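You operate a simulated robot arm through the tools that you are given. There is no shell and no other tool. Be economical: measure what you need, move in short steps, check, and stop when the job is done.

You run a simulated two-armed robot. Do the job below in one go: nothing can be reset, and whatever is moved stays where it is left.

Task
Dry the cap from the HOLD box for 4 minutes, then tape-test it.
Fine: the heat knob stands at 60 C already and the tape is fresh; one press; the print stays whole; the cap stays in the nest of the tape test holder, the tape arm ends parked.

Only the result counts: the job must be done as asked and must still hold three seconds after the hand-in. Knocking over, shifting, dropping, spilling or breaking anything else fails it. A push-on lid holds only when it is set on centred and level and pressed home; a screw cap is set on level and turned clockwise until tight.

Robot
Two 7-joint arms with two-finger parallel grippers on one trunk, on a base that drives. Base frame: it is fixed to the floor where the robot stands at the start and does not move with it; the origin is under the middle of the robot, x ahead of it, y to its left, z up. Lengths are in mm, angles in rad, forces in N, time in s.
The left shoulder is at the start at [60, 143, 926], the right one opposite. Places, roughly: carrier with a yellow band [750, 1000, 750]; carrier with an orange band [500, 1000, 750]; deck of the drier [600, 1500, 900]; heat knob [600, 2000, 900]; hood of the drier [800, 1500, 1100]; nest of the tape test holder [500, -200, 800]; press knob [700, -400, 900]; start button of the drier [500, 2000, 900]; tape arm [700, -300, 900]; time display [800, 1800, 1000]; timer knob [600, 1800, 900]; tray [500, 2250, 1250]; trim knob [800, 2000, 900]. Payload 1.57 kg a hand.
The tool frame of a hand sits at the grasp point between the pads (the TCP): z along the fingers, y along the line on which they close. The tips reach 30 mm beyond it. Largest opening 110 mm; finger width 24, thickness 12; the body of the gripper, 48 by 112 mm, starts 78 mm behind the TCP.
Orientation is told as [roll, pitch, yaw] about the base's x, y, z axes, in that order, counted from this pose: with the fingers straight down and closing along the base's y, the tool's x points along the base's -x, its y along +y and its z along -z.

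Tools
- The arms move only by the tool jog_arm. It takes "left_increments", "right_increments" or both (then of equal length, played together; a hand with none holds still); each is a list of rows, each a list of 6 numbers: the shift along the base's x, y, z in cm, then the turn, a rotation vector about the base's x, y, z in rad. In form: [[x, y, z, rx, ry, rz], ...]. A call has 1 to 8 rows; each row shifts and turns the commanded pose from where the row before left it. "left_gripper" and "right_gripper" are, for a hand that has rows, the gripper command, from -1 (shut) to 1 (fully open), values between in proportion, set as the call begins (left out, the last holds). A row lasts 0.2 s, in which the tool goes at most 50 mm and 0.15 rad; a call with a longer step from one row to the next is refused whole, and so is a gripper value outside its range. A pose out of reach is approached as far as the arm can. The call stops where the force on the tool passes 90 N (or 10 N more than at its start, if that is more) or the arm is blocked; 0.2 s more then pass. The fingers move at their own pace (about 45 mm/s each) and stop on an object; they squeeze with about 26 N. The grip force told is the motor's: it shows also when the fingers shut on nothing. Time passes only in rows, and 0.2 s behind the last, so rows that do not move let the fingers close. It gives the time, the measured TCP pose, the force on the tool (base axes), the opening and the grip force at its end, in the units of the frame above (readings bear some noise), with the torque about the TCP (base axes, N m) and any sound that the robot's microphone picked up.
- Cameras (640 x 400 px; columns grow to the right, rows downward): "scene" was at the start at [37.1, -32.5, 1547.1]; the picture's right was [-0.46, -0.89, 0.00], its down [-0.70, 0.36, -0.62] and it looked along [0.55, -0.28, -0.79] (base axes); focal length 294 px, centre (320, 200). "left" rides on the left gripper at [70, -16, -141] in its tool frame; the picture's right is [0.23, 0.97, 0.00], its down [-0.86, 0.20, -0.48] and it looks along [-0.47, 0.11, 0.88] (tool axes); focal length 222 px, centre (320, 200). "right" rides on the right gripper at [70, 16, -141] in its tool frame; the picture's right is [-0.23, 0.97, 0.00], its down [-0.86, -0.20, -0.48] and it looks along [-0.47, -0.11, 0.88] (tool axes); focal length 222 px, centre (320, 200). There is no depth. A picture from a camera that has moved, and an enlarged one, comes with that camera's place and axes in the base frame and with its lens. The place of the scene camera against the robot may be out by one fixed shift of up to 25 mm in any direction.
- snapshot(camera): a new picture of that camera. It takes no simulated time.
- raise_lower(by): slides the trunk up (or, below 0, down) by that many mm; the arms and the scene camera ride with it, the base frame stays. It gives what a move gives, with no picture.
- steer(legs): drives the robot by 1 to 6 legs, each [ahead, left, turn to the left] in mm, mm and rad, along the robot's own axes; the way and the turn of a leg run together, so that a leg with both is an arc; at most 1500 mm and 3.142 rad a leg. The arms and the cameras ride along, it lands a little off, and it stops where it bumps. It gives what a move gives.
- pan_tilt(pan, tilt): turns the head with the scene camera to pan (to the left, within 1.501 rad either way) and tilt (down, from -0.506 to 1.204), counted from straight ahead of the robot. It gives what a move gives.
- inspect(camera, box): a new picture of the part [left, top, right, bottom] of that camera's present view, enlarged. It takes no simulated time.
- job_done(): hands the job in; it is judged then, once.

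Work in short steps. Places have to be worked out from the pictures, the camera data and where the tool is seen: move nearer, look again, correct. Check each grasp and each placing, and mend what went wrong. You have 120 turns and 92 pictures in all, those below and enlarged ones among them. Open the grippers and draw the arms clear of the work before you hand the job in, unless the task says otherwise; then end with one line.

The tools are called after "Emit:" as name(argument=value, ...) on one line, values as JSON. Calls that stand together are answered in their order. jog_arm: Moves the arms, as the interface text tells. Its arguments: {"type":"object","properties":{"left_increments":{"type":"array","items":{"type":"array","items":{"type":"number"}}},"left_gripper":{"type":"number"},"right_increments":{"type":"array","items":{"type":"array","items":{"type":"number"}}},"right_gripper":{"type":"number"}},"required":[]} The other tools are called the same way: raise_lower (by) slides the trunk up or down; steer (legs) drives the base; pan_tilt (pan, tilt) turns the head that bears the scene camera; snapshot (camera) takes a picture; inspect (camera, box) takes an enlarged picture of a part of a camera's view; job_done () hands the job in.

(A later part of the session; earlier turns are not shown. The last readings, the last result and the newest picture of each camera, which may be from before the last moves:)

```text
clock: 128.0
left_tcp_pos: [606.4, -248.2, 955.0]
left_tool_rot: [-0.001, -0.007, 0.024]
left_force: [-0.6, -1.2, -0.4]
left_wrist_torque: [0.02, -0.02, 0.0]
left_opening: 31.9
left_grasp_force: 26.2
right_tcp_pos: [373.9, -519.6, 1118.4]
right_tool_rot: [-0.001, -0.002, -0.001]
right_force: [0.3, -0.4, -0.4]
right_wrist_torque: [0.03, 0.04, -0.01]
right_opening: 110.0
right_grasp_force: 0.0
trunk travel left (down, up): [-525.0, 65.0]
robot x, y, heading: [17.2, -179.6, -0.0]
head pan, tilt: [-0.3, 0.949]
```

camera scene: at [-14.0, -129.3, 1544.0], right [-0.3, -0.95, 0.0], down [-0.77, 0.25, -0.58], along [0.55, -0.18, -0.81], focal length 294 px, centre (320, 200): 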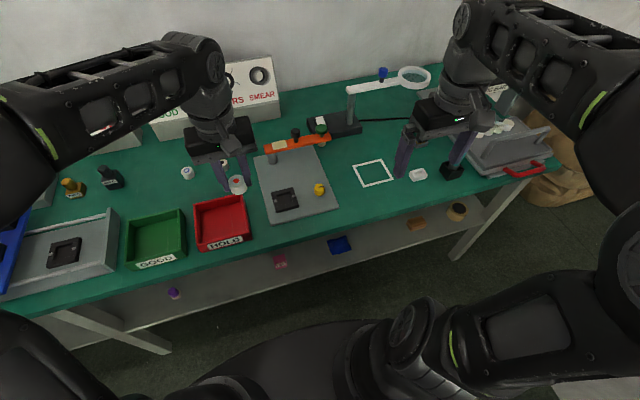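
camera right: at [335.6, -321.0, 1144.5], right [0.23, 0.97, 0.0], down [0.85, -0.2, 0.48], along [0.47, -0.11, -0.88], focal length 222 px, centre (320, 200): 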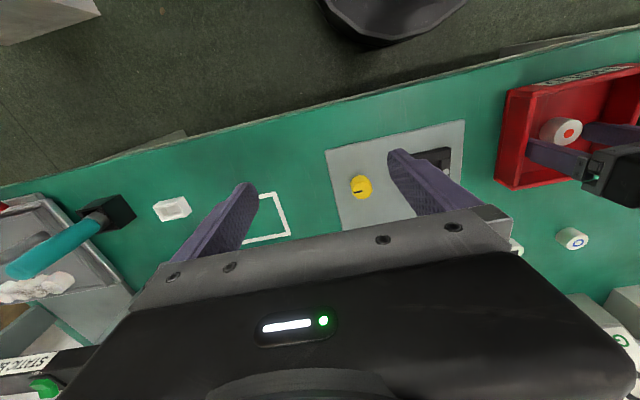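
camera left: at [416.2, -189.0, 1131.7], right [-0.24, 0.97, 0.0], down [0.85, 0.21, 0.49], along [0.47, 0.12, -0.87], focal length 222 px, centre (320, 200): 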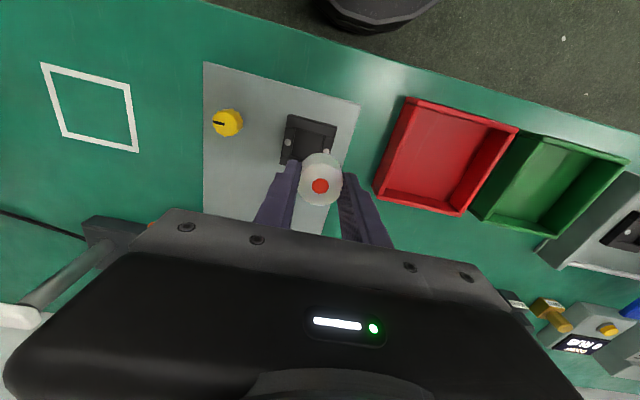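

I move over the free plate spot [578, −235] and lower toward contact.

Emit:
jog_arm(left_increments=[[-2.8, 1.3, 0, 0, 0, 0], [0, 0, -4.5, 0, 0, 0], [0, 0, -4.5, 0, 0, 0], [0, 0, -1.3, 0, 0, 0], [0, 0, -0.3, 0, 0, 0], [0, 0, 0, 0, 0, 0]])

Emit:
jog_arm(left_increments=[[0, 0, -0.3, 0, 0, 0], [0, 0, 0, 0, 0, 0]])

Emit:
jog_arm(left_increments=[[0, 0, -0.3, 0, 0, 0], [0, 0, 0, 0, 0, 0]])

Emit:
jog_arm(left_increments=[[0, 0, -0.2, 0, 0, 0], [0, 0, 0, 0, 0, 0]])

```text
clock: 129.3
left_tcp_pos: [577.9, -234.7, 847.2]
left_tool_rot: [-0.002, -0.009, 0.023]
left_force: [-1.0, -0.2, 0.6]
left_wrist_torque: [-0.04, -0.04, -0.01]
left_opening: 31.8
left_grasp_force: 25.8
right_tcp_pos: [371.2, -517.7, 1118.3]
right_tool_rot: [0.001, -0.003, -0.004]
right_force: [0.0, -0.6, 0.4]
right_wrist_torque: [-0.02, 0.0, -0.01]
right_opening: 109.9
right_grasp_force: 0.1
trunk travel left (down, up): [-525.0, 65.0]
robot x, y, heading: [21.4, -175.0, -0.0]
head pan, tilt: [-0.3, 0.949]
```

```text
clock: 129.9
left_tcp_pos: [577.8, -235.1, 844.0]
left_tool_rot: [-0.001, -0.008, 0.024]
left_force: [0.1, -1.1, 0.4]
left_wrist_torque: [0.01, 0.01, 0.01]
left_opening: 31.8
left_grasp_force: 26.4
right_tcp_pos: [371.8, -519.0, 1118.9]
right_tool_rot: [0.0, 0.0, 0.0]
right_force: [0.8, -0.1, -0.4]
right_wrist_torque: [-0.02, 0.03, -0.02]
right_opening: 110.1
right_grasp_force: 0.0
trunk travel left (down, up): [-525.0, 65.0]
robot x, y, heading: [18.4, -182.6, -0.004]
head pan, tilt: [-0.3, 0.949]
```

```text
clock: 130.6
left_tcp_pos: [578.8, -234.8, 843.0]
left_tool_rot: [-0.001, -0.009, 0.022]
left_force: [-0.1, -0.3, 0.0]
left_wrist_torque: [0.0, -0.03, 0.0]
left_opening: 32.0
left_grasp_force: 25.8
right_tcp_pos: [372.3, -518.0, 1119.3]
right_tool_rot: [0.0, 0.001, -0.002]
right_force: [0.4, -1.1, -0.1]
right_wrist_torque: [-0.03, 0.0, 0.01]
right_opening: 109.9
right_grasp_force: 0.0
trunk travel left (down, up): [-525.0, 65.0]
robot x, y, heading: [20.6, -179.4, -0.001]
head pan, tilt: [-0.3, 0.949]
```

```text
clock: 131.2
left_tcp_pos: [577.5, -235.6, 842.1]
left_tool_rot: [-0.004, -0.012, 0.024]
left_force: [2.1, -0.6, 10.5]
left_wrist_torque: [0.1, -0.12, 0.04]
left_opening: 32.2
left_grasp_force: 25.8
right_tcp_pos: [372.3, -519.5, 1119.4]
right_tool_rot: [0.0, 0.001, -0.001]
right_force: [0.7, 0.4, 0.4]
right_wrist_torque: [-0.01, 0.02, -0.01]
right_opening: 110.1
right_grasp_force: 0.0
trunk travel left (down, up): [-525.0, 65.0]
robot x, y, heading: [23.7, -179.3, 0.001]
head pan, tilt: [-0.3, 0.949]
```

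Plate is at z≈810 and the nest rim ≈825. I open, rise 10 mm, turn the hand −1.05 rad (to clear the nest's pins), and regrip the cap's upper part.

Emit:
jog_arm(left_increments=[[0, 0, 0.2, 0, 0, 0], [0, 0, 0, 0, 0, 0], [0, 0, 0.9, 0, 0, 0], [0, 0, 0, 0, 0, 0]], left_gripper=0.2)

Emit:
jog_arm(left_increments=[[0, 0, 0, 0, 0, -0.131], [0, 0, 0, 0, 0, -0.131], [0, 0, 0, 0, 0, -0.131], [0, 0, 0, 0, 0, -0.131], [0, 0, 0, 0, 0, -0.131], [0, 0, 0, 0, 0, -0.131], [0, 0, 0, 0, 0, -0.131], [0, 0, 0, 0, 0, -0.131]])

Emit:
inspect(camera="left", box=[140, 40, 460, 240])

```text
clock: 132.2
left_tcp_pos: [577.2, -233.7, 850.0]
left_tool_rot: [-0.002, -0.008, 0.023]
left_force: [0.0, 0.3, 0.5]
left_wrist_torque: [0.04, -0.03, 0.01]
left_opening: 65.6
left_grasp_force: 0.0
right_tcp_pos: [371.2, -518.7, 1119.3]
right_tool_rot: [-0.002, -0.002, -0.001]
right_force: [-1.0, 0.4, 0.4]
right_wrist_torque: [0.0, 0.0, -0.04]
right_opening: 110.2
right_grasp_force: 0.1
trunk travel left (down, up): [-525.0, 65.0]
robot x, y, heading: [21.5, -181.9, -0.002]
head pan, tilt: [-0.3, 0.949]
```

```text
clock: 133.9
left_tcp_pos: [578.5, -233.9, 853.2]
left_tool_rot: [0.0, -0.01, -1.029]
left_force: [-1.0, -0.8, 0.0]
left_wrist_torque: [-0.02, -0.04, 0.0]
left_opening: 65.9
left_grasp_force: 0.0
right_tcp_pos: [372.3, -518.5, 1119.0]
right_tool_rot: [0.0, 0.0, -0.003]
right_force: [-0.7, -0.1, 1.0]
right_wrist_torque: [0.01, -0.02, -0.03]
right_opening: 110.2
right_grasp_force: 0.0
trunk travel left (down, up): [-525.0, 65.0]
robot x, y, heading: [18.9, -182.1, -0.004]
head pan, tilt: [-0.3, 0.949]
```

```text
2.00 times, centred on (300, 140) of left
camera zoom: at [527.6, -182.3, 992.5], right [0.72, 0.7, 0.0], down [0.61, -0.63, 0.48], along [0.34, -0.35, -0.87], focal length 444 px, centre (360, 320)
```

zoom: 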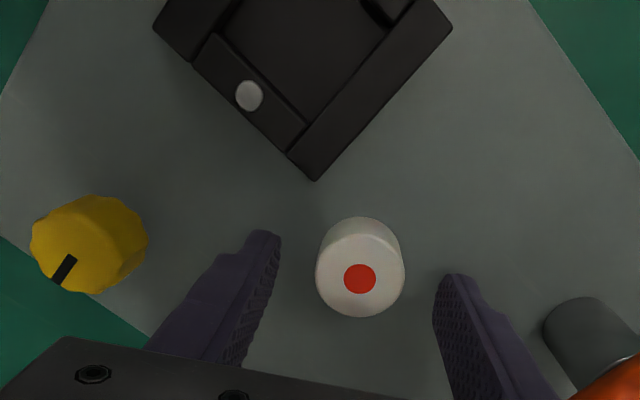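

Geometry is clear: nest centre [506, −186], cap at [576, −233]. I close on the cap and lift.

Emit:
jog_arm(left_increments=[[0, 0, 0, 0, 0, 0], [0, 0, 0, 0, 0, 0], [0, 0, 0, 0, 0, 0], [0, 0, 0, 0, 0, 0], [0, 0, 0, 0, 0, 0]], left_gripper=-1)

Emit:
jog_arm(left_increments=[[0, 0, 1, 0, 0, 0], [0, 0, 3, 0, 0, 0], [-3.6, 2.4, 0, 0, 0, 0], [-3.5, 2.3, 0, 0, 0, 0], [0, 0, 0, 0, 0, 0]])

Emit:
snapshot(camera="left")

```text
clock: 135.2
left_tcp_pos: [577.4, -235.8, 852.3]
left_tool_rot: [-0.003, -0.009, -1.028]
left_force: [-0.1, 0.2, 0.5]
left_wrist_torque: [0.01, 0.02, 0.03]
left_opening: 33.9
left_grasp_force: 26.2
right_tcp_pos: [373.1, -519.6, 1118.8]
right_tool_rot: [-0.001, 0.001, -0.003]
right_force: [-0.6, -0.4, -0.2]
right_wrist_torque: [-0.04, 0.0, 0.03]
right_opening: 110.1
right_grasp_force: 0.1
trunk travel left (down, up): [-525.0, 65.0]
robot x, y, heading: [23.4, -182.8, -0.004]
head pan, tilt: [-0.3, 0.949]
```

```text
clock: 136.3
left_tcp_pos: [506.6, -186.8, 891.0]
left_tool_rot: [-0.001, -0.009, -1.026]
left_force: [-0.1, 0.1, -0.2]
left_wrist_torque: [-0.02, 0.0, -0.01]
left_opening: 34.3
left_grasp_force: 25.9
right_tcp_pos: [372.3, -520.6, 1119.4]
right_tool_rot: [0.0, 0.0, 0.0]
right_force: [-1.1, -0.6, -0.3]
right_wrist_torque: [0.0, -0.02, -0.02]
right_opening: 110.0
right_grasp_force: 0.0
trunk travel left (down, up): [-525.0, 65.0]
robot x, y, heading: [19.8, -180.8, -0.003]
head pan, tilt: [-0.3, 0.949]
```

```text
12 pictures are left
camera left: at [456.0, -134.6, 1032.1], right [0.71, 0.7, 0.0], down [0.61, -0.62, 0.49], along [0.34, -0.35, -0.87], focal length 222 px, centre (320, 200)
```

left: 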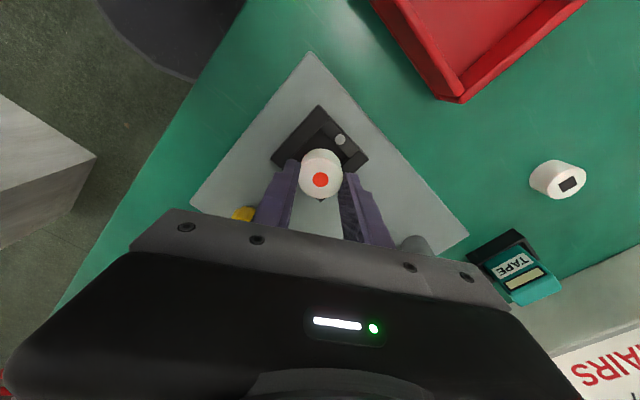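

Cap is above the nest. I lower into it in small steps, watching the force.

Emit:
jog_arm(left_increments=[[0, 0, -2, 0, 0, 0], [0, 0, -0.4, 0, 0, 0], [0, 0, -0.4, 0, 0, 0], [0, 0, 0, 0, 0, 0]])

Emit:
jog_arm(left_increments=[[0, 0, -0.4, 0, 0, 0], [0, 0, 0, 0, 0, 0]])

Emit:
inspect(camera="left", box=[220, 80, 420, 240])

```text
clock: 137.3
left_tcp_pos: [506.3, -186.3, 863.7]
left_tool_rot: [-0.004, -0.009, -1.025]
left_force: [0.3, -0.4, 0.2]
left_wrist_torque: [-0.03, 0.02, 0.03]
left_opening: 34.3
left_grasp_force: 26.2
right_tcp_pos: [372.9, -518.7, 1119.7]
right_tool_rot: [0.0, 0.0, -0.003]
right_force: [-0.6, 0.4, 0.3]
right_wrist_torque: [-0.02, 0.0, -0.03]
right_opening: 110.1
right_grasp_force: 0.1
trunk travel left (down, up): [-525.0, 65.0]
robot x, y, heading: [16.2, -182.8, 0.001]
head pan, tilt: [-0.3, 0.949]
```

```text
clock: 137.9
left_tcp_pos: [505.4, -185.4, 858.8]
left_tool_rot: [-0.002, -0.009, -1.026]
left_force: [0.0, 0.2, -0.2]
left_wrist_torque: [0.0, 0.02, 0.0]
left_opening: 33.9
left_grasp_force: 25.7
right_tcp_pos: [371.2, -519.1, 1119.4]
right_tool_rot: [0.002, -0.001, -0.001]
right_force: [0.2, 0.0, -0.2]
right_wrist_torque: [0.03, 0.0, 0.01]
right_opening: 109.7
right_grasp_force: 0.1
trunk travel left (down, up): [-525.0, 65.0]
robot x, y, heading: [24.1, -181.6, 0.0]
head pan, tilt: [-0.3, 0.949]
```

```text
2.50 times, centred on (320, 160) of left
camera zoom: at [456.1, -133.3, 1000.0], right [0.71, 0.7, 0.0], down [0.61, -0.62, 0.49], along [0.34, -0.35, -0.87], focal length 555 px, centre (320, 300)
```

zoom: 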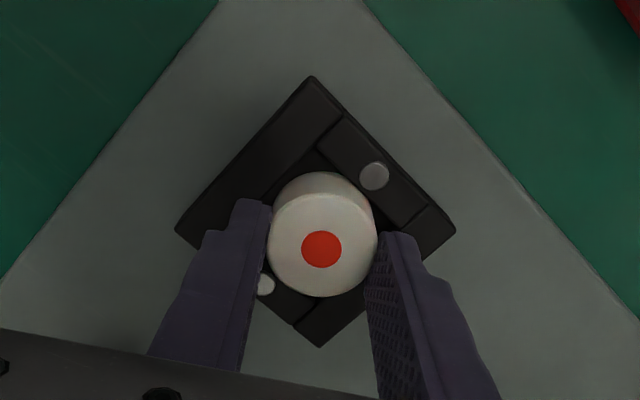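

The cap enters the recess freely. I continue down in 2 mm steps.

Emit:
jog_arm(left_increments=[[0, 0, -0.2, 0, 0, 0], [0, 0, 0, 0, 0, 0]])

Emit:
jog_arm(left_increments=[[0, 0, -0.2, 0, 0, 0], [0, 0, 0, 0, 0, 0]])

```text
clock: 138.6
left_tcp_pos: [506.8, -186.9, 859.0]
left_tool_rot: [-0.002, -0.008, -1.026]
left_force: [0.2, 0.4, 0.0]
left_wrist_torque: [0.0, -0.04, 0.02]
left_opening: 33.9
left_grasp_force: 25.6
right_tcp_pos: [371.5, -519.1, 1119.7]
right_tool_rot: [0.0, 0.0, -0.002]
right_force: [0.5, -0.6, -0.1]
right_wrist_torque: [0.02, -0.01, 0.01]
right_opening: 110.2
right_grasp_force: 0.1
trunk travel left (down, up): [-525.0, 65.0]
robot x, y, heading: [18.6, -181.2, 0.002]
head pan, tilt: [-0.3, 0.949]
```

```text
clock: 139.2
left_tcp_pos: [506.9, -186.6, 855.0]
left_tool_rot: [-0.003, -0.008, -1.026]
left_force: [0.1, 0.3, 3.1]
left_wrist_torque: [0.02, 0.0, 0.01]
left_opening: 33.9
left_grasp_force: 26.0
right_tcp_pos: [372.1, -519.2, 1119.0]
right_tool_rot: [0.0, 0.0, -0.001]
right_force: [0.1, -0.1, 0.0]
right_wrist_torque: [-0.01, -0.03, 0.01]
right_opening: 110.2
right_grasp_force: 0.1
trunk travel left (down, up): [-525.0, 65.0]
robot x, y, heading: [20.6, -180.6, -0.001]
head pan, tilt: [-0.3, 0.949]
```

Contact begins (3 N). I settle 1 mm more, open and lift off.

Emit:
jog_arm(left_increments=[[0, 0, -0.1, 0, 0, 0], [0, 0, 0, 0, 0, 0]])

Emit:
jog_arm(left_increments=[[0, 0, 0.2, 0, 0, 0], [0, 0, 0, 0, 0, 0], [0, 0, 0.3, 0, 0, 0], [0, 0, 3, 0, 0, 0], [0, 0, 4, 0, 0, 0], [0, 0, 4, 0, 0, 0]], left_gripper=0.0)

Emit:
snapshot(camera="left")

```text
clock: 139.8
left_tcp_pos: [507.3, -188.1, 854.9]
left_tool_rot: [-0.001, -0.008, -1.025]
left_force: [0.5, 2.4, 9.7]
left_wrist_torque: [0.11, -0.03, -0.02]
left_opening: 33.8
left_grasp_force: 26.2
right_tcp_pos: [372.4, -517.9, 1119.0]
right_tool_rot: [0.0, -0.001, -0.001]
right_force: [0.5, 0.5, 0.0]
right_wrist_torque: [-0.03, 0.0, 0.02]
right_opening: 110.2
right_grasp_force: 0.1
trunk travel left (down, up): [-525.0, 65.0]
robot x, y, heading: [20.3, -182.6, -0.001]
head pan, tilt: [-0.3, 0.949]
```

```text
clock: 141.2
left_tcp_pos: [503.5, -186.2, 972.7]
left_tool_rot: [-0.003, -0.007, -1.027]
left_force: [-0.5, -0.1, -0.3]
left_wrist_torque: [-0.01, 0.02, 0.01]
left_opening: 55.0
left_grasp_force: 0.1
right_tcp_pos: [371.5, -519.0, 1117.8]
right_tool_rot: [-0.002, 0.0, -0.001]
right_force: [-1.1, 0.0, 0.3]
right_wrist_torque: [-0.05, -0.03, 0.01]
right_opening: 109.9
right_grasp_force: 0.1
trunk travel left (down, up): [-525.0, 65.0]
robot x, y, heading: [20.0, -174.6, -0.001]
head pan, tilt: [-0.3, 0.949]
```

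```text
10 pictures are left
camera left: at [453.4, -134.5, 1113.0], right [0.72, 0.7, 0.0], down [0.61, -0.62, 0.48], along [0.34, -0.35, -0.87], focal length 222 px, centre (320, 200)
```

left: 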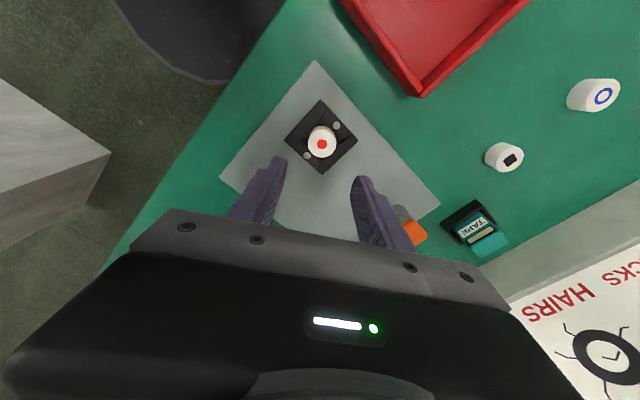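

The cap sits in the nest. On the same plate the yellow knob looks like the nest's clamp; I move over it (≈[494, −296]) with the hand turned to allow a clockwise turn.

Emit:
jog_arm(left_increments=[[0, -3, 0, 0, 0, 0.14], [0, -3, 0, 0, 0, 0.14], [0, -3, 0, 0, 0, 0.14], [-0.9, -2, 0, 0, 0, 0.14], [0, 0, 0, 0, 0, 0.14], [0, 0, -2, 0, 0, 0.14], [0, 0, -2, 0, 0, 0.14], [0, 0, 0, 0, 0, 0]], left_gripper=0.2)

Emit:
jog_arm(left_increments=[[0, 0, 0, 0, 0, 0.14], [0, 0, 0, 0, 0, 0.14], [0, 0, 0, 0, 0, 0.14], [0, 0, 0, 0, 0, 0]])

Emit:
inspect(camera="left", box=[200, 40, 520, 240])

```text
clock: 142.9
left_tcp_pos: [499.0, -297.9, 929.2]
left_tool_rot: [-0.002, -0.007, -0.043]
left_force: [1.3, -0.2, -0.4]
left_wrist_torque: [0.01, 0.02, 0.01]
left_opening: 66.0
left_grasp_force: 0.1
right_tcp_pos: [372.0, -519.4, 1118.7]
right_tool_rot: [0.0, 0.0, -0.002]
right_force: [0.4, -0.2, 0.5]
right_wrist_torque: [-0.01, -0.01, -0.02]
right_opening: 109.9
right_grasp_force: 0.0
trunk travel left (down, up): [-525.0, 65.0]
robot x, y, heading: [20.0, -182.6, 0.003]
head pan, tilt: [-0.3, 0.949]
```

```text
clock: 143.9
left_tcp_pos: [498.8, -297.3, 931.2]
left_tool_rot: [-0.001, -0.009, 0.376]
left_force: [-0.4, 0.6, -0.6]
left_wrist_torque: [-0.02, 0.02, 0.0]
left_opening: 66.2
left_grasp_force: 0.1
right_tcp_pos: [371.4, -519.0, 1118.2]
right_tool_rot: [0.0, 0.001, -0.001]
right_force: [0.4, 0.0, -0.3]
right_wrist_torque: [-0.01, 0.02, -0.02]
right_opening: 110.0
right_grasp_force: 0.0
trunk travel left (down, up): [-525.0, 65.0]
robot x, y, heading: [23.3, -180.4, -0.002]
head pan, tilt: [-0.3, 0.949]
```

```text
2.00 times, centred on (360, 140) of left
camera zoom: at [437.9, -338.6, 1070.9], right [-0.57, 0.82, 0.0], down [0.72, 0.5, 0.49], along [0.4, 0.27, -0.87], focal length 444 px, centre (240, 320)
```

zoom: 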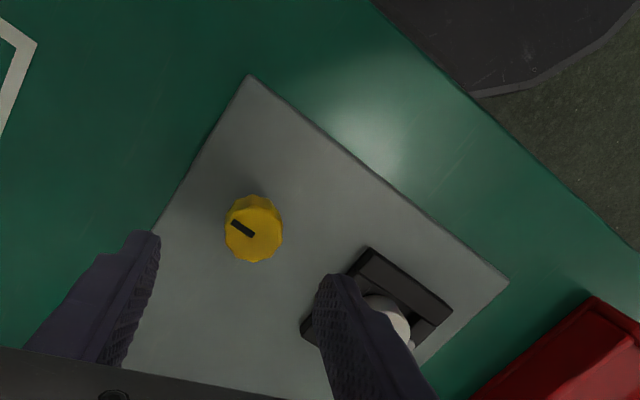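

Yellow knob at ≈[496, −289]. I lower around it, close and turn clockwise.

Emit:
jog_arm(left_increments=[[-0.3, 0.8, 0, 0, 0, 0], [0, 0, -4.5, 0, 0, 0], [0, 0, -3.5, 0, 0, 0], [0, 0, 0, 0, 0, 0]], left_gripper=0.05)

Emit:
jog_arm(left_increments=[[0, 0, 0, 0, 0, 0], [0, 0, 0, 0, 0, 0], [0, 0, 0, 0, 0, 0], [0, 0, 0, 0, 0, 0]], left_gripper=-1)

Emit:
jog_arm(left_increments=[[0, 0, 0, 0, 0, -0.1], [0, 0, 0, 0, 0, -0.1], [0, 0, 0, 0, 0, -0.1], [0, 0, 0, 0, 0, -0.1], [0, 0, 0, 0, 0, 0]])

```text
clock: 144.9
left_tcp_pos: [494.7, -290.4, 848.7]
left_tool_rot: [-0.001, -0.008, 0.374]
left_force: [0.5, -0.2, 0.1]
left_wrist_torque: [0.03, -0.01, 0.04]
left_opening: 57.9
left_grasp_force: 0.0
right_tcp_pos: [372.2, -519.0, 1118.6]
right_tool_rot: [-0.001, 0.0, -0.003]
right_force: [-0.2, 0.9, 0.7]
right_wrist_torque: [0.01, -0.02, -0.02]
right_opening: 109.7
right_grasp_force: 0.0
trunk travel left (down, up): [-525.0, 65.0]
robot x, y, heading: [18.2, -180.7, -0.003]
head pan, tilt: [-0.3, 0.949]
```

```text
clock: 145.9
left_tcp_pos: [495.0, -292.1, 849.2]
left_tool_rot: [-0.002, -0.008, 0.373]
left_force: [1.7, -3.2, -1.6]
left_wrist_torque: [0.06, -0.02, 0.01]
left_opening: 31.3
left_grasp_force: 36.0
right_tcp_pos: [373.0, -519.9, 1119.1]
right_tool_rot: [0.0, 0.001, -0.003]
right_force: [0.3, 0.8, 0.6]
right_wrist_torque: [-0.02, 0.01, -0.01]
right_opening: 110.0
right_grasp_force: 0.2
trunk travel left (down, up): [-525.0, 65.0]
robot x, y, heading: [25.3, -179.7, -0.006]
head pan, tilt: [-0.3, 0.949]
```

```text
clock: 147.2
left_tcp_pos: [494.3, -290.9, 848.6]
left_tool_rot: [-0.003, -0.005, -0.028]
left_force: [2.2, -12.5, -14.2]
left_wrist_torque: [-0.29, 0.19, 0.59]
left_opening: 30.9
left_grasp_force: 40.2
right_tcp_pos: [373.4, -521.0, 1116.8]
right_tool_rot: [0.002, 0.0, -0.003]
right_force: [-0.7, 0.1, -0.8]
right_wrist_torque: [0.06, -0.02, 0.02]
right_opening: 110.0
right_grasp_force: 0.2
trunk travel left (down, up): [-525.0, 65.0]
robot x, y, heading: [18.9, -180.6, -0.003]
head pan, tilt: [-0.3, 0.949]
```

Turning with 0.6 N·m resistance. I continue clockwise a bit.

Emit:
jog_arm(left_increments=[[0, 0, 0, 0, 0, -0.1], [0, 0, 0, 0, 0, -0.1], [0, 0, 0, 0, 0, -0.1], [0, 0, 0, 0, 0, -0.1], [0, 0, 0, 0, 0, 0]])

Emit:
inspect(camera="left", box=[200, 60, 520, 260])

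```text
clock: 148.3
left_tcp_pos: [493.9, -291.1, 849.4]
left_tool_rot: [-0.003, -0.011, -0.429]
left_force: [-2.1, -17.1, 0.5]
left_wrist_torque: [0.0, 0.53, 0.01]
left_opening: 31.1
left_grasp_force: 39.9
right_tcp_pos: [371.7, -521.2, 1119.5]
right_tool_rot: [0.002, 0.0, -0.004]
right_force: [-0.4, -0.1, -0.5]
right_wrist_torque: [0.02, 0.03, -0.03]
right_opening: 109.9
right_grasp_force: 0.0
trunk travel left (down, up): [-525.0, 65.0]
robot x, y, heading: [20.7, -180.4, -0.005]
head pan, tilt: [-0.3, 0.949]
```

```text
2.00 times, centred on (360, 160) of left
camera zoom: at [423.2, -276.2, 990.8], right [0.2, 0.98, 0.0], down [0.86, -0.17, 0.49], along [0.48, -0.1, -0.87], focal length 444 px, centre (240, 280)
```

zoom: 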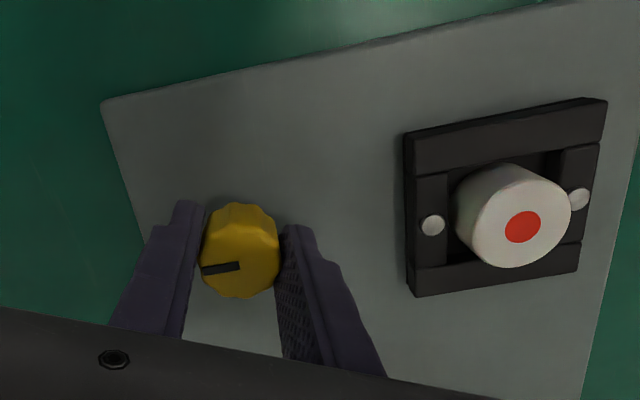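

The knob's mark still points to −y: clockwise is against its stop. I try the other way from this grip.

Emit:
jog_arm(left_increments=[[0, 0, 0, 0, 0, 0.1], [0, 0, 0, 0, 0, 0.1], [0, 0, 0, 0, 0, 0.1], [0, 0, 0, 0, 0, 0.1], [0, 0, 0, 0, 0, 0.1], [0, 0, 0, 0, 0, 0.1], [0, 0, 0, 0, 0, 0]])

Emit:
inspect(camera="left", box=[200, 60, 520, 260])

```text
clock: 149.9
left_tcp_pos: [494.1, -292.1, 850.8]
left_tool_rot: [0.0, -0.009, 0.175]
left_force: [-1.6, -18.5, -4.9]
left_wrist_torque: [-0.17, -1.01, -0.02]
left_opening: 31.1
left_grasp_force: 40.0
right_tcp_pos: [372.4, -520.6, 1118.5]
right_tool_rot: [0.002, 0.001, -0.001]
right_force: [-0.8, -1.0, -0.4]
right_wrist_torque: [0.01, 0.01, -0.02]
right_opening: 110.2
right_grasp_force: 0.1
trunk travel left (down, up): [-525.0, 65.0]
robot x, y, heading: [19.9, -181.6, -0.001]
head pan, tilt: [-0.3, 0.949]
```

```text
2.00 times, centred on (360, 160) of left
camera zoom: at [427.3, -319.7, 990.7], right [-0.39, 0.92, 0.0], down [0.8, 0.34, 0.49], along [0.45, 0.19, -0.87], focal length 444 px, centre (240, 280)
```

zoom: 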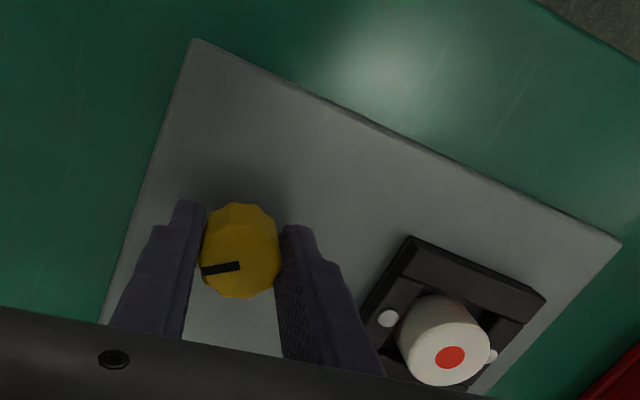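

The knob turns freely anticlockwise, so the initial position was its clockwise end (clamp open). I continue anticlockwise to feel whether it tightens on the cap.

Emit:
jog_arm(left_increments=[[0, 0, 0, 0, 0, 0.12], [0, 0, 0, 0, 0, 0.12], [0, 0, 0, 0, 0, 0.12], [0, 0, 0, 0, 0, 0.12], [0, 0, 0, 0, 0, 0.12], [0, 0, 0, 0, 0, 0.12], [0, 0, 0, 0, 0, 0.12], [0, 0, 0, 0, 0, 0]])

```text
clock: 151.8
left_tcp_pos: [493.7, -291.1, 849.0]
left_tool_rot: [-0.002, -0.008, 1.018]
left_force: [3.9, -21.8, -6.5]
left_wrist_torque: [-0.77, 0.49, 0.04]
left_opening: 31.5
left_grasp_force: 39.8
right_tcp_pos: [373.5, -520.6, 1117.7]
right_tool_rot: [0.002, -0.001, -0.003]
right_force: [-0.1, 0.1, -0.7]
right_wrist_torque: [0.01, 0.02, -0.03]
right_opening: 110.1
right_grasp_force: 0.2
trunk travel left (down, up): [-525.0, 65.0]
robot x, y, heading: [18.3, -180.0, -0.0]
head pan, tilt: [-0.3, 0.949]
```

Still free after ~1.45 rad. I regrip and turn on anticlockwise.

Emit:
jog_arm(left_increments=[[0, 0, 0, 0, 0, 0], [0, 0, 0, 0, 0, 0], [0, 0, 0, 0, 0, -0.14], [0, 0, 0, 0, 0, -0.14], [0, 0, 0, 0, 0, -0.14], [0, 0, 0, 0, 0, -0.14], [0, 0, 0, 0, 0, -0.14], [0, 0, 0, 0, 0, -0.14]], left_gripper=0.0)

Emit:
jog_arm(left_increments=[[0, 0, 0, 0, 0, -0.14], [0, 0, 0, 0, 0, -0.14], [0, 0, 0, 0, 0, -0.14], [0, 0, 0, 0, 0, -0.14], [0, 0, 0, 0, 0, -0.14], [0, 0, 0, 0, 0, -0.14], [0, 0, 0, 0, 0, 0]])

Emit:
jog_arm(left_increments=[[0, 0, 0, 0, 0, 0], [0, 0, 0, 0, 0, 0], [0, 0, 0, 0, 0, 0], [0, 0, 0, 0, 0, 0.1], [0, 0, 0, 0, 0, 0.1], [0, 0, 0, 0, 0, 0.1], [0, 0, 0, 0, 0, 0.1], [0, 0, 0, 0, 0, 0]], left_gripper=-1)

Emit:
jog_arm(left_increments=[[0, 0, 0, 0, 0, 0.13], [0, 0, 0, 0, 0, 0.13], [0, 0, 0, 0, 0, 0.13], [0, 0, 0, 0, 0, 0.13], [0, 0, 0, 0, 0, 0]])

Emit:
jog_arm(left_increments=[[0, 0, 0, 0, 0, 0.13], [0, 0, 0, 0, 0, 0.13], [0, 0, 0, 0, 0, 0.13], [0, 0, 0, 0, 0, 0.13], [0, 0, 0, 0, 0, 0]])

```text
clock: 153.6
left_tcp_pos: [493.7, -290.2, 849.0]
left_tool_rot: [-0.001, -0.008, 0.171]
left_force: [0.9, -0.4, 0.2]
left_wrist_torque: [0.01, 0.05, 0.01]
left_opening: 55.2
left_grasp_force: 0.1
right_tcp_pos: [372.1, -518.6, 1119.7]
right_tool_rot: [-0.001, -0.003, -0.002]
right_force: [-0.8, 0.9, 1.3]
right_wrist_torque: [0.03, 0.02, 0.02]
right_opening: 110.1
right_grasp_force: 0.2
trunk travel left (down, up): [-525.0, 65.0]
robot x, y, heading: [20.1, -178.7, 0.001]
head pan, tilt: [-0.3, 0.949]
```

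```text
clock: 155.2
left_tcp_pos: [493.6, -290.6, 849.1]
left_tool_rot: [-0.001, -0.008, -0.668]
left_force: [0.3, -0.6, 0.0]
left_wrist_torque: [0.02, -0.01, 0.05]
left_opening: 54.9
left_grasp_force: 0.1
right_tcp_pos: [373.4, -519.2, 1118.9]
right_tool_rot: [0.001, 0.0, -0.001]
right_force: [-0.4, -0.1, -0.2]
right_wrist_torque: [-0.03, -0.01, -0.01]
right_opening: 110.1
right_grasp_force: 0.0
trunk travel left (down, up): [-525.0, 65.0]
robot x, y, heading: [22.1, -182.8, -0.002]
head pan, tilt: [-0.3, 0.949]
```

```text
clock: 156.9
left_tcp_pos: [494.5, -291.4, 849.9]
left_tool_rot: [-0.002, -0.007, -0.264]
left_force: [-0.5, -6.1, -4.2]
left_wrist_torque: [-0.27, -0.91, 0.02]
left_opening: 31.5
left_grasp_force: 40.4
right_tcp_pos: [372.4, -519.2, 1118.7]
right_tool_rot: [0.002, 0.0, -0.002]
right_force: [0.6, 0.1, 0.6]
right_wrist_torque: [0.04, -0.01, 0.03]
right_opening: 110.2
right_grasp_force: 0.1
trunk travel left (down, up): [-525.0, 65.0]
robot x, y, heading: [18.7, -180.9, -0.001]
head pan, tilt: [-0.3, 0.949]
```

```text
clock: 158.2
left_tcp_pos: [494.6, -292.3, 849.2]
left_tool_rot: [-0.002, -0.009, 0.258]
left_force: [-1.9, -11.8, 2.9]
left_wrist_torque: [-0.17, 0.73, 0.02]
left_opening: 31.3
left_grasp_force: 40.5
right_tcp_pos: [372.0, -519.7, 1118.8]
right_tool_rot: [0.001, -0.001, -0.001]
right_force: [-0.1, 0.1, -0.3]
right_wrist_torque: [0.0, -0.01, 0.0]
right_opening: 110.2
right_grasp_force: 0.1
trunk travel left (down, up): [-525.0, 65.0]
robot x, y, heading: [22.7, -180.7, -0.003]
head pan, tilt: [-0.3, 0.949]
```

```text
clock: 159.3
left_tcp_pos: [494.8, -292.5, 850.7]
left_tool_rot: [-0.002, -0.008, 0.776]
left_force: [-4.4, -18.0, -2.9]
left_wrist_torque: [-0.57, 0.34, 0.0]
left_opening: 31.6
left_grasp_force: 40.1
right_tcp_pos: [372.8, -521.5, 1118.9]
right_tool_rot: [0.0, -0.001, -0.001]
right_force: [0.1, -0.3, 0.5]
right_wrist_torque: [-0.02, -0.02, 0.01]
right_opening: 109.7
right_grasp_force: 0.0
trunk travel left (down, up): [-525.0, 65.0]
robot x, y, heading: [23.4, -181.1, -0.001]
head pan, tilt: [-0.3, 0.949]
```

Still no resistance after ~2.9 rad. I release, lift a little and look at the jaws.

Emit:
jog_arm(left_increments=[[0, 0, 0, 0, 0, 0], [0, 0, 0, 0, 0, 0], [0, 0, 3, 0, 0, 0], [0, 0, 3, 0, 0, -0.14], [0, 0, 0, 0, 0, -0.14], [0, 0, 0, 0, 0, -0.14], [0, 0, 0, 0, 0, -0.14], [0, 0, 0, 0, 0, -0.14]], left_gripper=0.0)

Emit:
jog_arm(left_increments=[[0, 0, 0, 0, 0, -0.14], [0, 0, 0, 0, 0, -0.14], [0, 0, 0, 0, 0, -0.14], [0, 0, 0, 0, 0, -0.14], [0, 0, 0, 0, 0, 0]])

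Emit:
inspect(camera="left", box=[220, 40, 460, 220])

```text
clock: 161.2
left_tcp_pos: [496.2, -289.8, 910.4]
left_tool_rot: [-0.002, -0.008, 0.074]
left_force: [0.0, 0.2, -1.0]
left_wrist_torque: [0.02, -0.01, -0.03]
left_opening: 54.8
left_grasp_force: 0.0
right_tcp_pos: [371.3, -518.2, 1119.4]
right_tool_rot: [0.0, 0.0, -0.003]
right_force: [-0.3, 0.4, 0.3]
right_wrist_torque: [0.04, -0.03, 0.0]
right_opening: 109.8
right_grasp_force: 0.0
trunk travel left (down, up): [-525.0, 65.0]
robot x, y, heading: [23.3, -181.3, -0.004]
head pan, tilt: [-0.3, 0.949]
```

```text
clock: 162.3
left_tcp_pos: [494.1, -290.3, 909.3]
left_tool_rot: [-0.004, -0.008, -0.487]
left_force: [0.3, 0.0, -0.7]
left_wrist_torque: [0.03, 0.01, -0.02]
left_opening: 55.0
left_grasp_force: 0.0
right_tcp_pos: [372.3, -518.2, 1118.3]
right_tool_rot: [0.001, 0.0, -0.001]
right_force: [-0.8, -1.1, 0.9]
right_wrist_torque: [0.0, 0.03, -0.01]
right_opening: 110.0
right_grasp_force: 0.1
trunk travel left (down, up): [-525.0, 65.0]
robot x, y, heading: [22.3, -181.2, -0.001]
head pan, tilt: [-0.3, 0.949]
```

```text
2.22 times, centred on (340, 130) of left
camera zoom: at [424.6, -271.3, 1050.5], right [0.25, 0.97, 0.0], down [0.85, -0.22, 0.49], along [0.47, -0.13, -0.87], focal length 494 px, centre (276, 356)
```

zoom: 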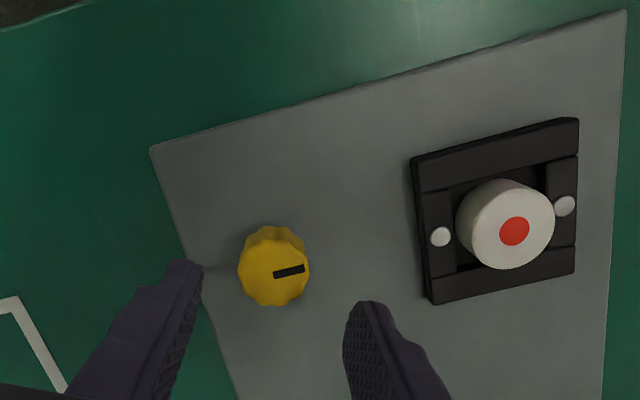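

Jaws show no visible movement yet after half a turn. I regrip and continue once more anticlockwise, feeling for tightening.

Emit:
jog_arm(left_increments=[[0, 0, -3, 0, 0, -0.1], [0, 0, -3, 0, 0, -0.1], [0, 0, 0, 0, 0, 0]])

Emit:
jog_arm(left_increments=[[0, 0, 0, 0, 0, 0], [0, 0, 0, 0, 0, 0], [0, 0, 0, 0, 0, 0], [0, 0, 0, 0, 0, 0.12], [0, 0, 0, 0, 0, 0.12], [0, 0, 0, 0, 0, 0.12], [0, 0, 0, 0, 0, 0.12], [0, 0, 0, 0, 0, 0]], left_gripper=-1)

Emit:
jog_arm(left_increments=[[0, 0, 0, 0, 0, 0.13], [0, 0, 0, 0, 0, 0.13], [0, 0, 0, 0, 0, 0.13], [0, 0, 0, 0, 0, 0.13], [0, 0, 0, 0, 0, 0]])

Emit:
jog_arm(left_increments=[[0, 0, 0, 0, 0, 0.13], [0, 0, 0, 0, 0, 0.13], [0, 0, 0, 0, 0, 0.13], [0, 0, 0, 0, 0, 0.13], [0, 0, 0, 0, 0, 0]])

```text
clock: 163.2
left_tcp_pos: [495.2, -289.6, 851.4]
left_tool_rot: [-0.002, -0.01, -0.685]
left_force: [0.5, 0.2, 0.0]
left_wrist_torque: [0.01, -0.03, -0.03]
left_opening: 54.8
left_grasp_force: 0.0
right_tcp_pos: [371.8, -519.4, 1119.1]
right_tool_rot: [0.0, -0.001, 0.0]
right_force: [0.1, 0.2, 0.3]
right_wrist_torque: [-0.01, -0.01, 0.05]
right_opening: 110.1
right_grasp_force: 0.0
trunk travel left (down, up): [-525.0, 65.0]
robot x, y, heading: [19.2, -182.2, -0.002]
head pan, tilt: [-0.3, 0.949]
```

```text
clock: 164.9
left_tcp_pos: [493.7, -290.2, 850.8]
left_tool_rot: [-0.001, -0.006, -0.204]
left_force: [-10.0, -12.4, -7.3]
left_wrist_torque: [-0.26, -0.1, 0.04]
left_opening: 31.8
left_grasp_force: 39.7
right_tcp_pos: [371.1, -519.4, 1119.1]
right_tool_rot: [0.003, 0.0, -0.003]
right_force: [0.1, 0.6, 0.6]
right_wrist_torque: [-0.01, 0.0, -0.02]
right_opening: 110.1
right_grasp_force: 0.1
trunk travel left (down, up): [-525.0, 65.0]
robot x, y, heading: [23.7, -177.7, -0.006]
head pan, tilt: [-0.3, 0.949]
```

```text
clock: 166.2
left_tcp_pos: [494.4, -291.7, 851.8]
left_tool_rot: [-0.001, -0.01, 0.316]
left_force: [-10.4, -14.4, 1.3]
left_wrist_torque: [-0.04, 0.69, -0.01]
left_opening: 31.7
left_grasp_force: 40.4
right_tcp_pos: [371.2, -520.6, 1118.5]
right_tool_rot: [0.004, -0.002, -0.001]
right_force: [-0.5, 1.1, 0.1]
right_wrist_torque: [-0.01, 0.01, 0.0]
right_opening: 109.8
right_grasp_force: 0.0
trunk travel left (down, up): [-525.0, 65.0]
robot x, y, heading: [17.7, -183.4, -0.003]
head pan, tilt: [-0.3, 0.949]
```

```text
clock: 167.3
left_tcp_pos: [494.3, -291.9, 851.5]
left_tool_rot: [-0.005, -0.008, 0.836]
left_force: [-3.6, -20.4, 1.0]
left_wrist_torque: [-0.04, -0.07, 0.05]
left_opening: 31.9
left_grasp_force: 40.4
right_tcp_pos: [371.0, -520.9, 1120.0]
right_tool_rot: [0.001, 0.002, -0.001]
right_force: [0.3, -0.3, -0.5]
right_wrist_torque: [0.02, 0.01, 0.03]
right_opening: 110.0
right_grasp_force: 0.0
trunk travel left (down, up): [-525.0, 65.0]
robot x, y, heading: [20.3, -178.5, -0.002]
head pan, tilt: [-0.3, 0.949]
```

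Still free. I lift to the same pose as the last picture for a direct comparison of the jaws.

Emit:
jog_arm(left_increments=[[0, 0, 0, 0, 0, 0], [0, 0, 0, 0, 0, 0], [0, 0, 3, 0, 0, -0.13], [0, 0, 2.8, 0, 0, -0.14], [0, 0, 0, 0, 0, -0.14], [0, 0, 0, 0, 0, -0.14], [0, 0, 0, 0, 0, -0.14], [0, 0, 0, 0, 0, -0.14]], left_gripper=0.0)

Emit:
jog_arm(left_increments=[[0, 0, 0, 0, 0, -0.13], [0, 0, 0, 0, 0, -0.13], [0, 0, 0, 0, 0, -0.13], [0, 0, 0, 0, 0, -0.1], [0, 0, 0, 0, 0, 0]])

Emit:
inspect(camera="left", box=[220, 40, 460, 220])

```text
clock: 169.2
left_tcp_pos: [494.7, -290.2, 908.6]
left_tool_rot: [-0.002, -0.009, 0.003]
left_force: [0.3, -0.5, 1.2]
left_wrist_torque: [0.02, -0.01, 0.0]
left_opening: 55.0
left_grasp_force: 0.2
right_tcp_pos: [372.9, -519.2, 1120.0]
right_tool_rot: [-0.001, 0.001, -0.001]
right_force: [-0.4, -0.1, -0.3]
right_wrist_torque: [0.02, -0.01, 0.02]
right_opening: 109.7
right_grasp_force: 0.1
trunk travel left (down, up): [-525.0, 65.0]
robot x, y, heading: [20.8, -181.7, 0.002]
head pan, tilt: [-0.3, 0.949]
```

```text
clock: 170.3
left_tcp_pos: [494.9, -288.2, 908.5]
left_tool_rot: [-0.003, -0.008, -0.487]
left_force: [-0.3, -0.8, -1.3]
left_wrist_torque: [0.01, 0.01, 0.01]
left_opening: 55.1
left_grasp_force: 0.0
right_tcp_pos: [371.8, -518.1, 1119.8]
right_tool_rot: [0.0, 0.001, -0.002]
right_force: [-0.4, -0.5, 0.2]
right_wrist_torque: [-0.03, -0.01, 0.0]
right_opening: 109.9
right_grasp_force: 0.1
trunk travel left (down, up): [-525.0, 65.0]
robot x, y, heading: [20.4, -183.4, 0.003]
head pan, tilt: [-0.3, 0.949]
```

```text
2.22 times, centred on (340, 130) of left
camera zoom: at [424.3, -270.9, 1048.4], right [0.25, 0.97, 0.0], down [0.85, -0.22, 0.49], along [0.47, -0.13, -0.87], focal length 494 px, centre (276, 356)
```

zoom: 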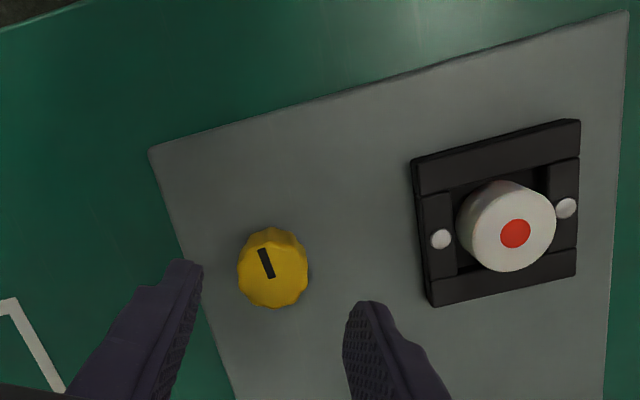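

The jaws don't respond to it; so the safest state is its original one, tight clockwise. I turn it back clockwise to the stop in three grips—first grip now.

Emit:
jog_arm(left_increments=[[0, -0.2, 0, 0, 0, 0.145], [0, 0, 0, 0, 0, 0.145], [0, 0, 0, 0, 0, 0.145], [0, 0, 0, 0, 0, 0.145], [0, 0, 0, 0, 0, 0.145], [0, 0, 0, 0, 0, 0.145], [0, 0, 0, 0, 0, 0.145], [0, 0, 0, 0, 0, 0.145]])

Emit:
jog_arm(left_increments=[[0, 0, -3, 0, 0, 0.145], [0, 0, -2.8, 0, 0, 0], [0, 0, 0, 0, 0, 0]])

Emit:
jog_arm(left_increments=[[0, 0, 0, 0, 0, 0], [0, 0, 0, 0, 0, 0], [0, 0, 0, 0, 0, 0], [0, 0, 0, 0, 0, -0.13], [0, 0, 0, 0, 0, -0.13], [0, 0, 0, 0, 0, -0.13], [0, 0, 0, 0, 0, -0.13], [0, 0, 0, 0, 0, 0]], left_gripper=-1)

Emit:
jog_arm(left_increments=[[0, 0, 0, 0, 0, -0.13], [0, 0, 0, 0, 0, -0.13], [0, 0, 0, 0, 0, -0.13], [0, 0, 0, 0, 0, -0.13], [0, 0, 0, 0, 0, -0.13], [0, 0, 0, 0, 0, -0.13], [0, 0, 0, 0, 0, -0.13], [0, 0, 0, 0, 0, 0]])

Emit:
jog_arm(left_increments=[[0, 0, 0, 0, 0, 0], [0, 0, 0, 0, 0, 0], [0, 0, 0, 0, 0, 0.145], [0, 0, 0, 0, 0, 0.145], [0, 0, 0, 0, 0, 0.145], [0, 0, 0, 0, 0, 0.145], [0, 0, 0, 0, 0, 0.145], [0, 0, 0, 0, 0, 0.145]], left_gripper=0.0)

```text
clock: 172.2
left_tcp_pos: [495.1, -291.4, 907.6]
left_tool_rot: [-0.001, -0.008, 0.68]
left_force: [-0.9, -0.7, -0.9]
left_wrist_torque: [0.03, -0.01, -0.01]
left_opening: 54.8
left_grasp_force: 0.0
right_tcp_pos: [371.9, -520.0, 1119.0]
right_tool_rot: [-0.001, -0.001, -0.002]
right_force: [-0.5, -0.4, 0.8]
right_wrist_torque: [0.02, -0.01, -0.05]
right_opening: 109.7
right_grasp_force: 0.1
trunk travel left (down, up): [-525.0, 65.0]
robot x, y, heading: [22.5, -178.9, -0.001]
head pan, tilt: [-0.3, 0.949]
```

```text
clock: 172.9
left_tcp_pos: [492.6, -293.2, 849.6]
left_tool_rot: [-0.003, -0.009, 0.821]
left_force: [1.3, 0.7, 0.1]
left_wrist_torque: [-0.01, 0.0, 0.02]
left_opening: 55.4
left_grasp_force: 0.0
right_tcp_pos: [372.1, -518.4, 1119.8]
right_tool_rot: [0.001, 0.0, -0.002]
right_force: [1.3, -0.1, 1.1]
right_wrist_torque: [0.03, 0.01, 0.0]
right_opening: 110.2
right_grasp_force: 0.2
trunk travel left (down, up): [-525.0, 65.0]
robot x, y, heading: [21.4, -182.3, -0.003]
head pan, tilt: [-0.3, 0.949]
```

```text
clock: 174.8
left_tcp_pos: [492.6, -293.1, 848.8]
left_tool_rot: [0.001, -0.007, 0.299]
left_force: [-9.7, 1.5, -2.2]
left_wrist_torque: [0.01, 0.23, 0.0]
left_opening: 31.4
left_grasp_force: 40.3
right_tcp_pos: [371.8, -519.4, 1119.2]
right_tool_rot: [-0.001, -0.002, -0.002]
right_force: [-1.0, -0.1, -0.4]
right_wrist_torque: [-0.02, 0.0, 0.01]
right_opening: 109.9
right_grasp_force: 0.1
trunk travel left (down, up): [-525.0, 65.0]
robot x, y, heading: [17.4, -180.5, -0.002]
head pan, tilt: [-0.3, 0.949]
```

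```text
clock: 176.6
left_tcp_pos: [493.7, -290.9, 849.2]
left_tool_rot: [-0.003, -0.005, -0.611]
left_force: [-13.7, 4.1, -16.6]
left_wrist_torque: [0.7, 0.49, -0.01]
left_opening: 31.0
left_grasp_force: 39.8
right_tcp_pos: [370.7, -518.7, 1119.2]
right_tool_rot: [0.001, -0.001, 0.0]
right_force: [-0.3, 0.2, 0.1]
right_wrist_torque: [0.01, -0.01, -0.01]
right_opening: 110.0
right_grasp_force: 0.0
trunk travel left (down, up): [-525.0, 65.0]
robot x, y, heading: [20.2, -180.8, -0.004]
head pan, tilt: [-0.3, 0.949]
```

```text
clock: 178.3
left_tcp_pos: [495.8, -293.0, 850.7]
left_tool_rot: [-0.001, -0.009, 0.265]
left_force: [0.1, -0.4, 0.6]
left_wrist_torque: [-0.02, -0.01, -0.01]
left_opening: 55.0
left_grasp_force: 0.1
right_tcp_pos: [372.2, -519.0, 1118.0]
right_tool_rot: [-0.001, 0.001, -0.004]
right_force: [0.2, -0.3, 0.0]
right_wrist_torque: [-0.01, -0.04, 0.0]
right_opening: 109.7
right_grasp_force: 0.0
trunk travel left (down, up): [-525.0, 65.0]
robot x, y, heading: [21.8, -181.6, -0.002]
head pan, tilt: [-0.3, 0.949]
```

First 1.43 rad went back freely. Second grip.

Emit:
jog_arm(left_increments=[[0, 0, 0, 0, 0, 0.145], [0, 0, 0, 0, 0, 0.145], [0, 0, 0, 0, 0, 0.145], [0, 0, 0, 0, 0, 0.12], [0, 0, 0, 0, 0, 0]])

Emit:
jog_arm(left_increments=[[0, 0, 0, 0, 0, 0], [0, 0, 0, 0, 0, 0], [0, 0, 0, 0, 0, 0], [0, 0, 0, 0, 0, -0.13], [0, 0, 0, 0, 0, -0.13], [0, 0, 0, 0, 0, -0.13], [0, 0, 0, 0, 0, -0.13], [0, 0, 0, 0, 0, 0]], left_gripper=-1)

Emit:
jog_arm(left_increments=[[0, 0, 0, 0, 0, -0.13], [0, 0, 0, 0, 0, -0.13], [0, 0, 0, 0, 0, -0.13], [0, 0, 0, 0, 0, -0.13], [0, 0, 0, 0, 0, -0.13], [0, 0, 0, 0, 0, -0.13], [0, 0, 0, 0, 0, -0.13], [0, 0, 0, 0, 0, 0]])

Emit:
jog_arm(left_increments=[[0, 0, 0, 0, 0, 0], [0, 0, 0, 0, 0, 0], [0, 0, 0, 0, 0, 0.145], [0, 0, 0, 0, 0, 0.145], [0, 0, 0, 0, 0, 0.145], [0, 0, 0, 0, 0, 0.145], [0, 0, 0, 0, 0, 0.145], [0, 0, 0, 0, 0, 0.145]], left_gripper=0.0)

Emit:
jog_arm(left_increments=[[0, 0, 0, 0, 0, 0.145], [0, 0, 0, 0, 0, 0.145], [0, 0, 0, 0, 0, 0.145], [0, 0, 0, 0, 0, 0.12], [0, 0, 0, 0, 0, 0]])

Emit:
jog_arm(left_increments=[[0, 0, 0, 0, 0, 0], [0, 0, 0, 0, 0, 0], [0, 0, 0, 0, 0, 0], [0, 0, 0, 0, 0, -0.13], [0, 0, 0, 0, 0, -0.13], [0, 0, 0, 0, 0, -0.13], [0, 0, 0, 0, 0, -0.13], [0, 0, 0, 0, 0, 0]], left_gripper=-1)

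```text
clock: 179.6
left_tcp_pos: [495.0, -291.5, 849.6]
left_tool_rot: [-0.004, -0.01, 0.818]
left_force: [0.3, -1.3, 0.2]
left_wrist_torque: [-0.01, -0.03, 0.0]
left_opening: 54.9
left_grasp_force: 0.0
right_tcp_pos: [373.6, -520.0, 1118.0]
right_tool_rot: [-0.001, 0.0, -0.001]
right_force: [-0.6, 0.9, 0.3]
right_wrist_torque: [-0.02, 0.0, -0.01]
right_opening: 110.1
right_grasp_force: 0.0
trunk travel left (down, up): [-525.0, 65.0]
robot x, y, heading: [20.7, -177.6, -0.001]
head pan, tilt: [-0.3, 0.949]
```

```text
clock: 181.3
left_tcp_pos: [494.3, -290.7, 851.3]
left_tool_rot: [-0.003, -0.008, 0.296]
left_force: [7.7, 2.7, -3.4]
left_wrist_torque: [0.1, -0.02, -0.04]
left_opening: 31.3
left_grasp_force: 39.7
right_tcp_pos: [372.8, -519.1, 1118.7]
right_tool_rot: [0.0, 0.001, -0.001]
right_force: [0.8, 0.9, -1.0]
right_wrist_torque: [-0.01, -0.01, 0.01]
right_opening: 109.9
right_grasp_force: 0.1
trunk travel left (down, up): [-525.0, 65.0]
robot x, y, heading: [26.1, -179.5, -0.001]
head pan, tilt: [-0.3, 0.949]
```

```text
clock: 183.2
left_tcp_pos: [495.3, -291.7, 849.1]
left_tool_rot: [-0.002, -0.007, -0.617]
left_force: [4.9, 0.0, -2.5]
left_wrist_torque: [0.54, 0.46, -0.05]
left_opening: 31.2
left_grasp_force: 40.3
right_tcp_pos: [372.0, -519.6, 1118.2]
right_tool_rot: [0.001, -0.001, 0.0]
right_force: [0.1, -0.7, 0.5]
right_wrist_torque: [0.02, -0.01, -0.01]
right_opening: 110.2
right_grasp_force: 0.1
trunk travel left (down, up): [-525.0, 65.0]
robot x, y, heading: [22.7, -181.4, -0.0]
head pan, tilt: [-0.3, 0.949]
```

```text
clock: 184.9
left_tcp_pos: [495.9, -290.9, 850.0]
left_tool_rot: [-0.002, -0.008, 0.259]
left_force: [0.9, 0.6, -0.2]
left_wrist_torque: [0.0, 0.02, -0.04]
left_opening: 55.0
left_grasp_force: 0.0
right_tcp_pos: [372.5, -518.8, 1119.8]
right_tool_rot: [0.001, 0.0, -0.002]
right_force: [-0.1, 1.0, -0.4]
right_wrist_torque: [0.0, -0.02, 0.03]
right_opening: 110.0
right_grasp_force: 0.1
trunk travel left (down, up): [-525.0, 65.0]
robot x, y, heading: [19.7, -182.7, -0.002]
head pan, tilt: [-0.3, 0.949]
```

```text
clock: 186.2
left_tcp_pos: [495.4, -291.7, 851.0]
left_tool_rot: [-0.001, -0.01, 0.813]
left_force: [-0.1, -0.2, 0.4]
left_wrist_torque: [0.0, 0.01, 0.0]
left_opening: 54.9
left_grasp_force: 0.1
right_tcp_pos: [372.0, -518.9, 1119.8]
right_tool_rot: [-0.001, 0.001, -0.002]
right_force: [-0.3, 0.0, 0.2]
right_wrist_torque: [-0.02, -0.04, 0.0]
right_opening: 109.9
right_grasp_force: 0.0
trunk travel left (down, up): [-525.0, 65.0]
robot x, y, heading: [22.4, -179.7, 0.004]
head pan, tilt: [-0.3, 0.949]
```

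```text
clock: 187.9
left_tcp_pos: [494.5, -291.8, 848.9]
left_tool_rot: [-0.001, -0.007, 0.291]
left_force: [-3.8, -0.5, -1.4]
left_wrist_torque: [0.21, -0.62, -0.04]
left_opening: 31.6
left_grasp_force: 40.5
right_tcp_pos: [370.7, -518.8, 1119.4]
right_tool_rot: [0.001, 0.0, -0.001]
right_force: [0.5, 0.5, -0.5]
right_wrist_torque: [0.04, 0.01, 0.01]
right_opening: 109.7
right_grasp_force: 0.0
trunk travel left (down, up): [-525.0, 65.0]
robot x, y, heading: [23.9, -181.9, 0.002]
head pan, tilt: [-0.3, 0.949]
```

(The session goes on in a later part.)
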